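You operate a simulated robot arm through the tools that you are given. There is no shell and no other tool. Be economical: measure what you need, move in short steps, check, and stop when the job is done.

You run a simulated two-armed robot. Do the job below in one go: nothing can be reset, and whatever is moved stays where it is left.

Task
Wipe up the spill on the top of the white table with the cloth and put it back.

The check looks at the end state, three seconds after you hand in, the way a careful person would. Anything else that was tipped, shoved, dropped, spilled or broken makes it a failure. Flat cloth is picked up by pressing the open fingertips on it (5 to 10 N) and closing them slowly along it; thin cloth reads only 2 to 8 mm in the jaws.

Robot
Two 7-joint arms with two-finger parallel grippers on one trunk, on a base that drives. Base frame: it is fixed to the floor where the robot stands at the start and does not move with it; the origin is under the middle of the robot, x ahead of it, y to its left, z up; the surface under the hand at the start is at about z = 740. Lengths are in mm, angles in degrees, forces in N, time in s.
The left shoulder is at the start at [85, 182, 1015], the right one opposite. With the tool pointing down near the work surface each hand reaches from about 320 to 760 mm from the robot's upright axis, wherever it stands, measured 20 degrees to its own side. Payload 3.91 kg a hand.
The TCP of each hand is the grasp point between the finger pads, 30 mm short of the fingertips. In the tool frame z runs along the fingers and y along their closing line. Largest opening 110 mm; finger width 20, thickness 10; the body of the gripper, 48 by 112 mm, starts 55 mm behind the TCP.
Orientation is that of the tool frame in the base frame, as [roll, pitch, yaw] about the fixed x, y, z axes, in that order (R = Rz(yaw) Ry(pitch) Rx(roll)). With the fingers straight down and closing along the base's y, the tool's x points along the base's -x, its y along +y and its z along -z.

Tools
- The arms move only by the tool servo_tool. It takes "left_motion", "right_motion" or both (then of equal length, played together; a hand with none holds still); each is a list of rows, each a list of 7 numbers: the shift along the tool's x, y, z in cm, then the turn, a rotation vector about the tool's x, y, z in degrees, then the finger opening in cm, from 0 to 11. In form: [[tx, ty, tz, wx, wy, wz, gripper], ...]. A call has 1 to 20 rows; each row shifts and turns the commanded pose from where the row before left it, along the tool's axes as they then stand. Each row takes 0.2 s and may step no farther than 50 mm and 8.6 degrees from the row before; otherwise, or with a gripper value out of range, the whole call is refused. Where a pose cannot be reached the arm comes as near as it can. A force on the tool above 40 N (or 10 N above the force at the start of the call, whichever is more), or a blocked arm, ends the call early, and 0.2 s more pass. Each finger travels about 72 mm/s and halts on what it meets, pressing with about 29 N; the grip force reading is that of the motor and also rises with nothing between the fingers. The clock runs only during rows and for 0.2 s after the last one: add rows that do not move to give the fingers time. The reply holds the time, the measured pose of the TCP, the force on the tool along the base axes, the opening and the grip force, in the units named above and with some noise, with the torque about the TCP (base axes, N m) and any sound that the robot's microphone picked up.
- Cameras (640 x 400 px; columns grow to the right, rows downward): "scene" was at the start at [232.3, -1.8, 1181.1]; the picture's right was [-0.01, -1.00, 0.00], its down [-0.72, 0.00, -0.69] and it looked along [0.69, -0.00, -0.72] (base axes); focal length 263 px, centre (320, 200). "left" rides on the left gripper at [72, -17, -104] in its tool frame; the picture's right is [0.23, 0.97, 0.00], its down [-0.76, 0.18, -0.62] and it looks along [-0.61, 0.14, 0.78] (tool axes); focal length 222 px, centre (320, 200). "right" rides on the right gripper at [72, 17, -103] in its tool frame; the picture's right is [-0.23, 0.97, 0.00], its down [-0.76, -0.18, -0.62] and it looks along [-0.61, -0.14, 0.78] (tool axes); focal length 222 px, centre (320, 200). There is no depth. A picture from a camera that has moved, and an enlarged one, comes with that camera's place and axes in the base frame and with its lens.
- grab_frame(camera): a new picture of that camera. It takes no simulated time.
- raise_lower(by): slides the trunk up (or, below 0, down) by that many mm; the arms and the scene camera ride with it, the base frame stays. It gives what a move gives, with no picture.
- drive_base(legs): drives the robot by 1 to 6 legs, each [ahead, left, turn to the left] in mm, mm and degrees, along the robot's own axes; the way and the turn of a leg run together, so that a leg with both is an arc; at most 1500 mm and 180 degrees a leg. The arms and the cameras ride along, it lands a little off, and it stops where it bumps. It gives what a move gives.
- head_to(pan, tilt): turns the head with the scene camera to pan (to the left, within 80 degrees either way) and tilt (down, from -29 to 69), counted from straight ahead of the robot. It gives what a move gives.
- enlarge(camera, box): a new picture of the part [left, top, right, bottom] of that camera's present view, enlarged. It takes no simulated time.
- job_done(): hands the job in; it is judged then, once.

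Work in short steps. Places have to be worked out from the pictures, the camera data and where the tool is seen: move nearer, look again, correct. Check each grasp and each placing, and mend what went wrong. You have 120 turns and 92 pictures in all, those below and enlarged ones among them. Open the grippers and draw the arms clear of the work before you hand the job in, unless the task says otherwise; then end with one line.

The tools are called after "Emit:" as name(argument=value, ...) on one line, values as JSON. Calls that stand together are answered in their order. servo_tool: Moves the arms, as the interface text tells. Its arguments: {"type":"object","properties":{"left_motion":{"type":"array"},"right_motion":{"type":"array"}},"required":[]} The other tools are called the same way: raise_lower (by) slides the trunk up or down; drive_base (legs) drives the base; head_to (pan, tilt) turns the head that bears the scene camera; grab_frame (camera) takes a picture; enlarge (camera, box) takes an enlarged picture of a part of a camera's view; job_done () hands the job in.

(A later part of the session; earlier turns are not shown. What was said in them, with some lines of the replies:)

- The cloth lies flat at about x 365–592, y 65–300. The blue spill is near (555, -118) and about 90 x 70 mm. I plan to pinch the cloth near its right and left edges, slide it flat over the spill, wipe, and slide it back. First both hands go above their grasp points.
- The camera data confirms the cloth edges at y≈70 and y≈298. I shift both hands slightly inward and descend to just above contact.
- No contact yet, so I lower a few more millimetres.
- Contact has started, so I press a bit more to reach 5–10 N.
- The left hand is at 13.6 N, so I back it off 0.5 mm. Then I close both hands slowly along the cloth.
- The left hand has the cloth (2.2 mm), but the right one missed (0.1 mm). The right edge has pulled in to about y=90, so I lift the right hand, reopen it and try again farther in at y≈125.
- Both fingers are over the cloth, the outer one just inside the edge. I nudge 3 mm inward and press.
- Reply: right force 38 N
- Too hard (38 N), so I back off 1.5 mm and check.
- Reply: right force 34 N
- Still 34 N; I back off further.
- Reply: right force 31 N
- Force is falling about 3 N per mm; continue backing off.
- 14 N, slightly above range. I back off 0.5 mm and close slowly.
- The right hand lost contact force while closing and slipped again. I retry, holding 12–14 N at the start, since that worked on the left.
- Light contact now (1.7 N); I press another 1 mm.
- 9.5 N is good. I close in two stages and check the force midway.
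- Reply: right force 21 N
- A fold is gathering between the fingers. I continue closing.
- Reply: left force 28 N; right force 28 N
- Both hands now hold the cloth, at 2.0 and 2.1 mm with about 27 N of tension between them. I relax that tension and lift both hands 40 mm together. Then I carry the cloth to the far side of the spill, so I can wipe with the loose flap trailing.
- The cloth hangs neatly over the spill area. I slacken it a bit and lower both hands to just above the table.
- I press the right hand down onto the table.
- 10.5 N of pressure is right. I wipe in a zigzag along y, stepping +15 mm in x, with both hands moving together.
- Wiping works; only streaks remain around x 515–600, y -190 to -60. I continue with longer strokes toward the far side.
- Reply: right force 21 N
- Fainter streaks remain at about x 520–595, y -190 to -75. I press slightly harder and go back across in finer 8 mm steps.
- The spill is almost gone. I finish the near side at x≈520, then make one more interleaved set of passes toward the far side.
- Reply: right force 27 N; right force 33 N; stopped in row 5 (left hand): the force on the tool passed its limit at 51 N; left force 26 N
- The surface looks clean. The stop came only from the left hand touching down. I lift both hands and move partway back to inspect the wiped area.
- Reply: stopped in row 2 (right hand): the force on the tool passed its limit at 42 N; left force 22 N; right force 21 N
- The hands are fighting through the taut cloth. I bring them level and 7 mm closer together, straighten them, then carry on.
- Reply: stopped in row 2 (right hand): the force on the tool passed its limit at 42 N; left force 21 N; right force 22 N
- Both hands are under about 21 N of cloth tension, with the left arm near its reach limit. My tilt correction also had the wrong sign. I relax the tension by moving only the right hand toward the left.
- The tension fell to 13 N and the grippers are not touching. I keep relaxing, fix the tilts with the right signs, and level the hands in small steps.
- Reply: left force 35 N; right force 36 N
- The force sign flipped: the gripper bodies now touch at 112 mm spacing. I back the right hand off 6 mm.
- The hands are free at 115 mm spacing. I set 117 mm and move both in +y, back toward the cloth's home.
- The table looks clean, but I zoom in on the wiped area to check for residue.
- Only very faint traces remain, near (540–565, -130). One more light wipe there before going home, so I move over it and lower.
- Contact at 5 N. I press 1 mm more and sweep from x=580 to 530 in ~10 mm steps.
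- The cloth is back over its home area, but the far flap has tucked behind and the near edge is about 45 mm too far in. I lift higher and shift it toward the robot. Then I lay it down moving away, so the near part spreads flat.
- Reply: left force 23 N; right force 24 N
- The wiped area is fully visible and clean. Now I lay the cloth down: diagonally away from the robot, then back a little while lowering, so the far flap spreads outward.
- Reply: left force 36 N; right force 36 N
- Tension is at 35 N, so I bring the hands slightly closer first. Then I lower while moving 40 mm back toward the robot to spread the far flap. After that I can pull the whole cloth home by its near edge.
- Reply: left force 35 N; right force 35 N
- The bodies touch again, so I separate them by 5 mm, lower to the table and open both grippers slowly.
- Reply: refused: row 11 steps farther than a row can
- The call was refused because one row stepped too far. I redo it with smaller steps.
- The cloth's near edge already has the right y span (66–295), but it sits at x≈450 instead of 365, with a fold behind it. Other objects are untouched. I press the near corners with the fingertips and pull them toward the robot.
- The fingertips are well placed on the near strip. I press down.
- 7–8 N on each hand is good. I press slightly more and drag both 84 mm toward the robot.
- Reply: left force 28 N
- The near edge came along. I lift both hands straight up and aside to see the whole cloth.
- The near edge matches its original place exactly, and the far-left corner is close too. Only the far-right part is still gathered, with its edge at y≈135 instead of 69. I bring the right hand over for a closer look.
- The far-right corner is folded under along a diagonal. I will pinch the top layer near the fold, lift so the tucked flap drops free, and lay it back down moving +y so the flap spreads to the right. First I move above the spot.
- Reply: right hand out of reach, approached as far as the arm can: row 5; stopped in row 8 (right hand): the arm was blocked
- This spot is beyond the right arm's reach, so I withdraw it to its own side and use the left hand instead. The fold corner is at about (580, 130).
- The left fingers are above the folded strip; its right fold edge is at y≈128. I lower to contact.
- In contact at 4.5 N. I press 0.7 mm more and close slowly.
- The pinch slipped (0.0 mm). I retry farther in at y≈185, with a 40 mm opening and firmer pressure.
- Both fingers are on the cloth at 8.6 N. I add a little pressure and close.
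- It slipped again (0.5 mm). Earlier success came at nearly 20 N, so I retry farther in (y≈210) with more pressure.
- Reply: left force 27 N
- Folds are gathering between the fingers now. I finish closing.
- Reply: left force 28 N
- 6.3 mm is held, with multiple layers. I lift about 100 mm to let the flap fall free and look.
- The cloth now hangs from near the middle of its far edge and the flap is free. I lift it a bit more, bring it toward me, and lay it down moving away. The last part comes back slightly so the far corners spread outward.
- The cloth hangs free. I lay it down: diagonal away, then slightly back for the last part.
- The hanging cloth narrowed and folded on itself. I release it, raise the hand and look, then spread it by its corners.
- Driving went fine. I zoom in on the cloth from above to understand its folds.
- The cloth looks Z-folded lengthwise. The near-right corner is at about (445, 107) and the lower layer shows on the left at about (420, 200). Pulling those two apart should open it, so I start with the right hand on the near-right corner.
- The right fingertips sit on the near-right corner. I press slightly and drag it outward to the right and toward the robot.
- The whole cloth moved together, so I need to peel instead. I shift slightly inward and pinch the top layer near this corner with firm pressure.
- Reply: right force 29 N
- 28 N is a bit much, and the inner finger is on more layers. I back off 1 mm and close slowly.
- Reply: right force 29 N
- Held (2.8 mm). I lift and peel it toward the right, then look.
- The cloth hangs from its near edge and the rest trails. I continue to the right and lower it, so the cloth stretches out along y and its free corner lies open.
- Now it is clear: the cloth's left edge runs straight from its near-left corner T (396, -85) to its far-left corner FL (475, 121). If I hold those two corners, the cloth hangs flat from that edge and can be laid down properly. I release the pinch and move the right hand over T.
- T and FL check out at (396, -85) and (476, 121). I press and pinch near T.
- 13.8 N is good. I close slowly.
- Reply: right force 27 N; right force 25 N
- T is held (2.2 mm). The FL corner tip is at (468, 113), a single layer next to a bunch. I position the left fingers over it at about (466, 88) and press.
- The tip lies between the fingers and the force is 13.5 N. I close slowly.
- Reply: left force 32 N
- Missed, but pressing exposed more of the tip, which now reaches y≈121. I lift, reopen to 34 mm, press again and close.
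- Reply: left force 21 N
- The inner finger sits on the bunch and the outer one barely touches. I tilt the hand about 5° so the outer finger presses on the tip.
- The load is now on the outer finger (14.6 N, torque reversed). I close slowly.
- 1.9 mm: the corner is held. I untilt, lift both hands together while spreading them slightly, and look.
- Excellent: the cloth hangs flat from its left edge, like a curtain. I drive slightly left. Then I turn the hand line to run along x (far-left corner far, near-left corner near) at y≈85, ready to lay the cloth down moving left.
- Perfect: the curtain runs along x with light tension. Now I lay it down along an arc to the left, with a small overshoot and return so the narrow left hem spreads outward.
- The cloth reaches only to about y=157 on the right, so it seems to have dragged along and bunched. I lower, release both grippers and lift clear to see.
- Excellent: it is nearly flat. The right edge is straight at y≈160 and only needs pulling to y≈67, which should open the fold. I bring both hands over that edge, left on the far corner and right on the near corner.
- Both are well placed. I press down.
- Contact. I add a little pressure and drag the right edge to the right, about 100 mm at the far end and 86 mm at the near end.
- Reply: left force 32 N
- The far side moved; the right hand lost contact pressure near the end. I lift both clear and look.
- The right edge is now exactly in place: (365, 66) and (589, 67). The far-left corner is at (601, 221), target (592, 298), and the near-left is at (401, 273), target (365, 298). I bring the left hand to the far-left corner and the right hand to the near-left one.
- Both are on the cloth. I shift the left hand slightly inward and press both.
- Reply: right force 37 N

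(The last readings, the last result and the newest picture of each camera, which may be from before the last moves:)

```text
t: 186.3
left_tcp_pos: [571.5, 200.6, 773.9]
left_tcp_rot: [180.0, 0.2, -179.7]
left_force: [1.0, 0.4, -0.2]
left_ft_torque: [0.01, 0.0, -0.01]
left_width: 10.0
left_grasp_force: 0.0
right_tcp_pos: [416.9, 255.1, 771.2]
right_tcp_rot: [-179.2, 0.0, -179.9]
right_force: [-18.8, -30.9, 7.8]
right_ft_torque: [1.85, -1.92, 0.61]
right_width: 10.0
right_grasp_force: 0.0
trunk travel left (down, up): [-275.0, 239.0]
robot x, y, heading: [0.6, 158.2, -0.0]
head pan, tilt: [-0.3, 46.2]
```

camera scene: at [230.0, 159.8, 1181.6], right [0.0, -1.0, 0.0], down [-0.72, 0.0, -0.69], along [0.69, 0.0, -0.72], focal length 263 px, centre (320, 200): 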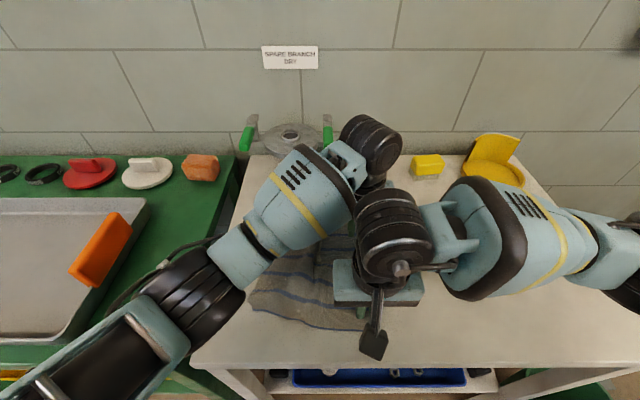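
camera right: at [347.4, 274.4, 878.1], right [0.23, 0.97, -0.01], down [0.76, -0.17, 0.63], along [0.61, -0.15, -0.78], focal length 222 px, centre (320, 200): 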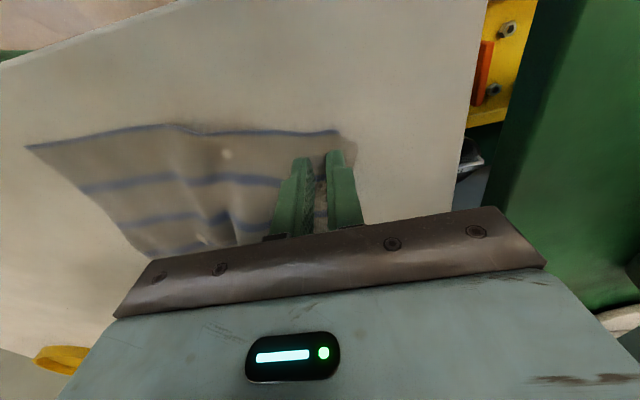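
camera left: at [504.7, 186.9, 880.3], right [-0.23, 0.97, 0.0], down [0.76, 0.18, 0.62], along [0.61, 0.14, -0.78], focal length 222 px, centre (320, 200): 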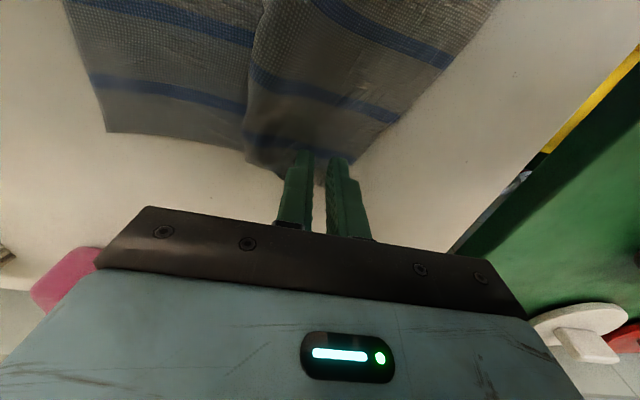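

The right hand is touching the left forearm (sideways force), so I withdraw it to its side and work with the left hand alone first.

Emit:
servo_tool(right_motion=[[0.3, -1, 0, 0, 0, 0, 1], [0.3, -1, -1, 0, 0, 0, 1], [0, -1, -3, 0, 0, 0, 1], [0, -3, -3, 0, 0, 0, 1], [0, -3.5, -3, 0, 0, 0, 1], [0, -4.5, 0, 0, 0, 0, 1], [0, -4.5, 0, 0, 0, 0, 1], [0, -4.5, 0, 0, 0, 0, 1], [0, -4.5, 0, 0, 0, 0, 1], [0, -4.5, 0, 0, 0, 0, 1]])

```text
t: 188.5
left_tcp_pos: [568.1, 197.7, 772.5]
left_tcp_rot: [179.8, 0.3, -179.9]
left_force: [-1.4, -6.1, 24.9]
left_ft_torque: [-0.4, -0.05, -0.02]
left_width: 11.0
left_grasp_force: 0.9
right_tcp_pos: [409.9, -64.4, 873.8]
right_tcp_rot: [-179.3, 0.1, 180.0]
right_force: [0.8, 1.3, -0.2]
right_ft_torque: [0.0, -0.03, -0.02]
right_width: 9.9
right_grasp_force: 0.1
trunk travel left (down, up): [-275.0, 239.0]
robot x, y, heading: [2.0, 162.9, -0.0]
head pan, tilt: [-0.3, 46.2]
```

The right arm is clear and the left presses 25 N. I back off about 1 mm, then drag the far-left corner 77 mm to the left.

Emit:
servo_tool(left_motion=[[0, 0, -0.12, 0, 0, 0, 1], [0, 0, 0, 0, 0, 0, 1], [0.1, 1, 0, 0, 0, 0, 1], [0.1, 1, 0, 0, 0, 0, 1], [0.1, 1, 0, 0, 0, 0, 1], [0.1, 1, 0, 0, 0, 0, 1], [0.1, 1, 0, 0, 0, 0, 1], [0.1, 1, 0, 0, 0, 0, 1], [0.1, 1, 0, 0, 0, 0, 1], [0.1, 0.7, 0, 0, 0, 0, 1], [0, 0, 0, 0, 0, 0, 1]])

Emit:
servo_tool(left_motion=[[0, 0, -2, 0, 0, 0, 1], [0, 0, -4, 0, 0, 0, 1], [0, 0, -4, 0, 0, 0, 1], [2, 3, -2, 0, 0, 0, 1], [3, 3, 0, 0, 0, 0, 1]])

Emit:
enlarge(camera="scene", box=[180, 190, 420, 350])

```text
t: 190.9
left_tcp_pos: [561.5, 275.6, 770.7]
left_tcp_rot: [179.9, 0.0, -179.9]
left_force: [0.2, -3.0, 8.1]
left_ft_torque: [-0.05, -0.08, 0.03]
left_width: 9.9
left_grasp_force: 0.0
right_tcp_pos: [410.0, -64.9, 874.2]
right_tcp_rot: [-179.4, 0.0, 179.9]
right_force: [-0.2, 0.7, -0.8]
right_ft_torque: [-0.02, -0.01, -0.01]
right_width: 9.9
right_grasp_force: 0.1
trunk travel left (down, up): [-275.0, 239.0]
robot x, y, heading: [1.6, 161.9, -0.0]
head pan, tilt: [-0.3, 46.2]
```

```text
t: 192.1
left_tcp_pos: [510.6, 336.8, 889.3]
left_tcp_rot: [-180.0, 0.0, -180.0]
left_force: [0.2, -0.6, 0.1]
left_ft_torque: [0.0, -0.03, -0.03]
left_width: 10.2
left_grasp_force: 0.0
right_tcp_pos: [411.5, -63.5, 873.5]
right_tcp_rot: [-179.4, 0.0, 179.9]
right_force: [0.4, 0.6, 0.0]
right_ft_torque: [0.02, -0.01, -0.01]
right_width: 10.2
right_grasp_force: 0.0
trunk travel left (down, up): [-275.0, 239.0]
robot x, y, heading: [-0.9, 159.2, 0.3]
head pan, tilt: [-0.3, 46.2]
```

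```text
2.50 times, centred on (300, 270) of scene
camera zoom: at [231.9, 159.2, 1181.1], right [0.0, -1.0, 0.0], down [-0.72, 0.0, -0.69], along [0.69, 0.0, -0.72], focal length 657 px, centre (370, 25)
```

zoom: 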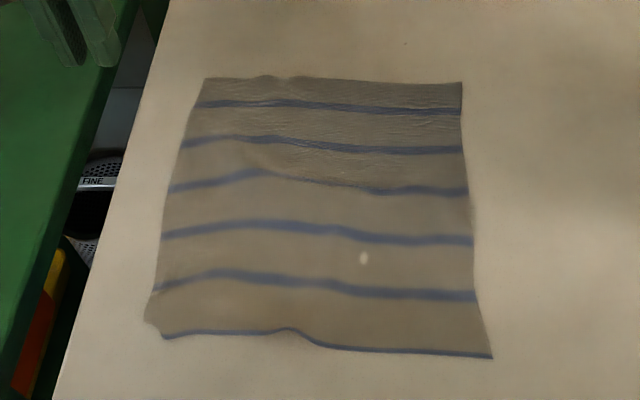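

The cloth is flat, with corners at about (366, 83), (378, 291), (592, 302) and (589, 80), within ~15 mm of its original outline. I open the grippers, raise both arms clear and take a last overall look.

Emit:
servo_tool(left_motion=[[0, 0, -4, 0, 0, 0, 4], [0, 1, -4, 0, 0, 0, 8], [0, 2, -2, 0, 0, 0, 10], [0, 2, 0, 0, 0, 0, 10]], right_motion=[[0, 0, -4, 0, 0, 0, 4], [0, -2, -4, 0, 0, 0, 8], [0, -4, -2, 0, 0, 0, 10], [0, -4, 0, 0, 0, 0, 10]])

Emit:
head_to(pan=-12, tilt=46)

Emit:
grab_frame(camera="scene")

Emit:
grab_frame(camera="right")

```text
t: 193.1
left_tcp_pos: [511.1, 386.5, 991.1]
left_tcp_rot: [179.9, 0.1, 180.0]
left_force: [1.1, 0.9, -1.1]
left_ft_torque: [0.01, 0.01, -0.01]
left_width: 100.0
left_grasp_force: 0.1
right_tcp_pos: [410.3, -163.7, 974.3]
right_tcp_rot: [-179.4, 0.1, 179.9]
right_force: [-0.1, 0.1, -0.2]
right_ft_torque: [-0.01, 0.01, -0.03]
right_width: 100.0
right_grasp_force: 0.0
trunk travel left (down, up): [-275.0, 239.0]
robot x, y, heading: [-0.2, 158.3, 0.2]
head pan, tilt: [-0.3, 46.2]
```

```text
t: 193.8
left_tcp_pos: [512.2, 386.6, 991.0]
left_tcp_rot: [179.9, 0.0, -180.0]
left_force: [-0.5, 0.1, 0.2]
left_ft_torque: [-0.01, 0.03, -0.01]
left_width: 100.2
left_grasp_force: 0.2
right_tcp_pos: [410.4, -162.4, 972.7]
right_tcp_rot: [-179.3, 0.1, 179.9]
right_force: [-0.6, 0.2, 0.8]
right_ft_torque: [0.0, -0.01, 0.01]
right_width: 99.9
right_grasp_force: 0.2
trunk travel left (down, up): [-275.0, 239.0]
robot x, y, heading: [-1.8, 161.1, 0.1]
head pan, tilt: [-12.0, 46.0]
```

```text
4 pictures are left
camera scene: at [230.8, 142.5, 1181.3], right [-0.21, -0.98, 0.0], down [-0.7, 0.15, -0.69], along [0.68, -0.14, -0.72], focal length 263 px, centre (320, 200)
```

scene: 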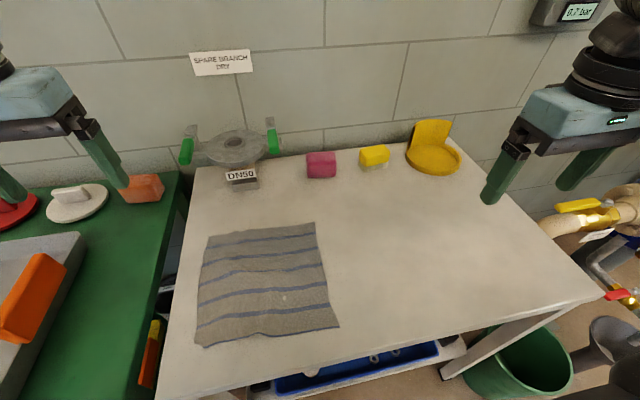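

```text
3 pictures are left
camera right: at [338.4, -145.1, 1076.0], right [0.23, 0.97, -0.01], down [0.76, -0.17, 0.63], along [0.61, -0.15, -0.78], focal length 222 px, centre (320, 200)
```

right: 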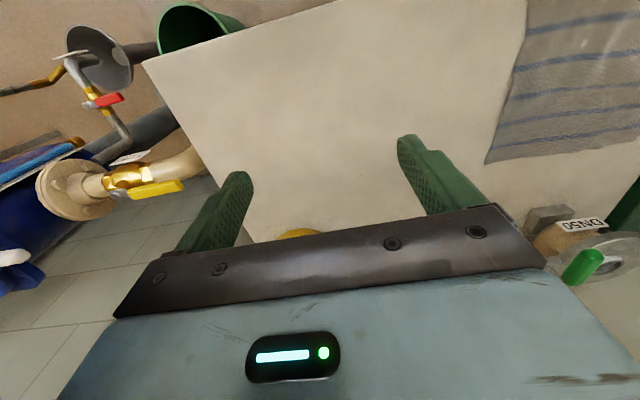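

The table is clean, the cloth lies flat in its place, nothing else has moved, and both arms are clear with the grippers open. I hand in.

Emit:
job_done()

```text
The job is handed in.
```

The spill is wiped up; the cloth is back flat on the white table, corners within about 15 to 20 mm of where they started, nothing else looked disturbed in the last pictures, and I've handed the job in.
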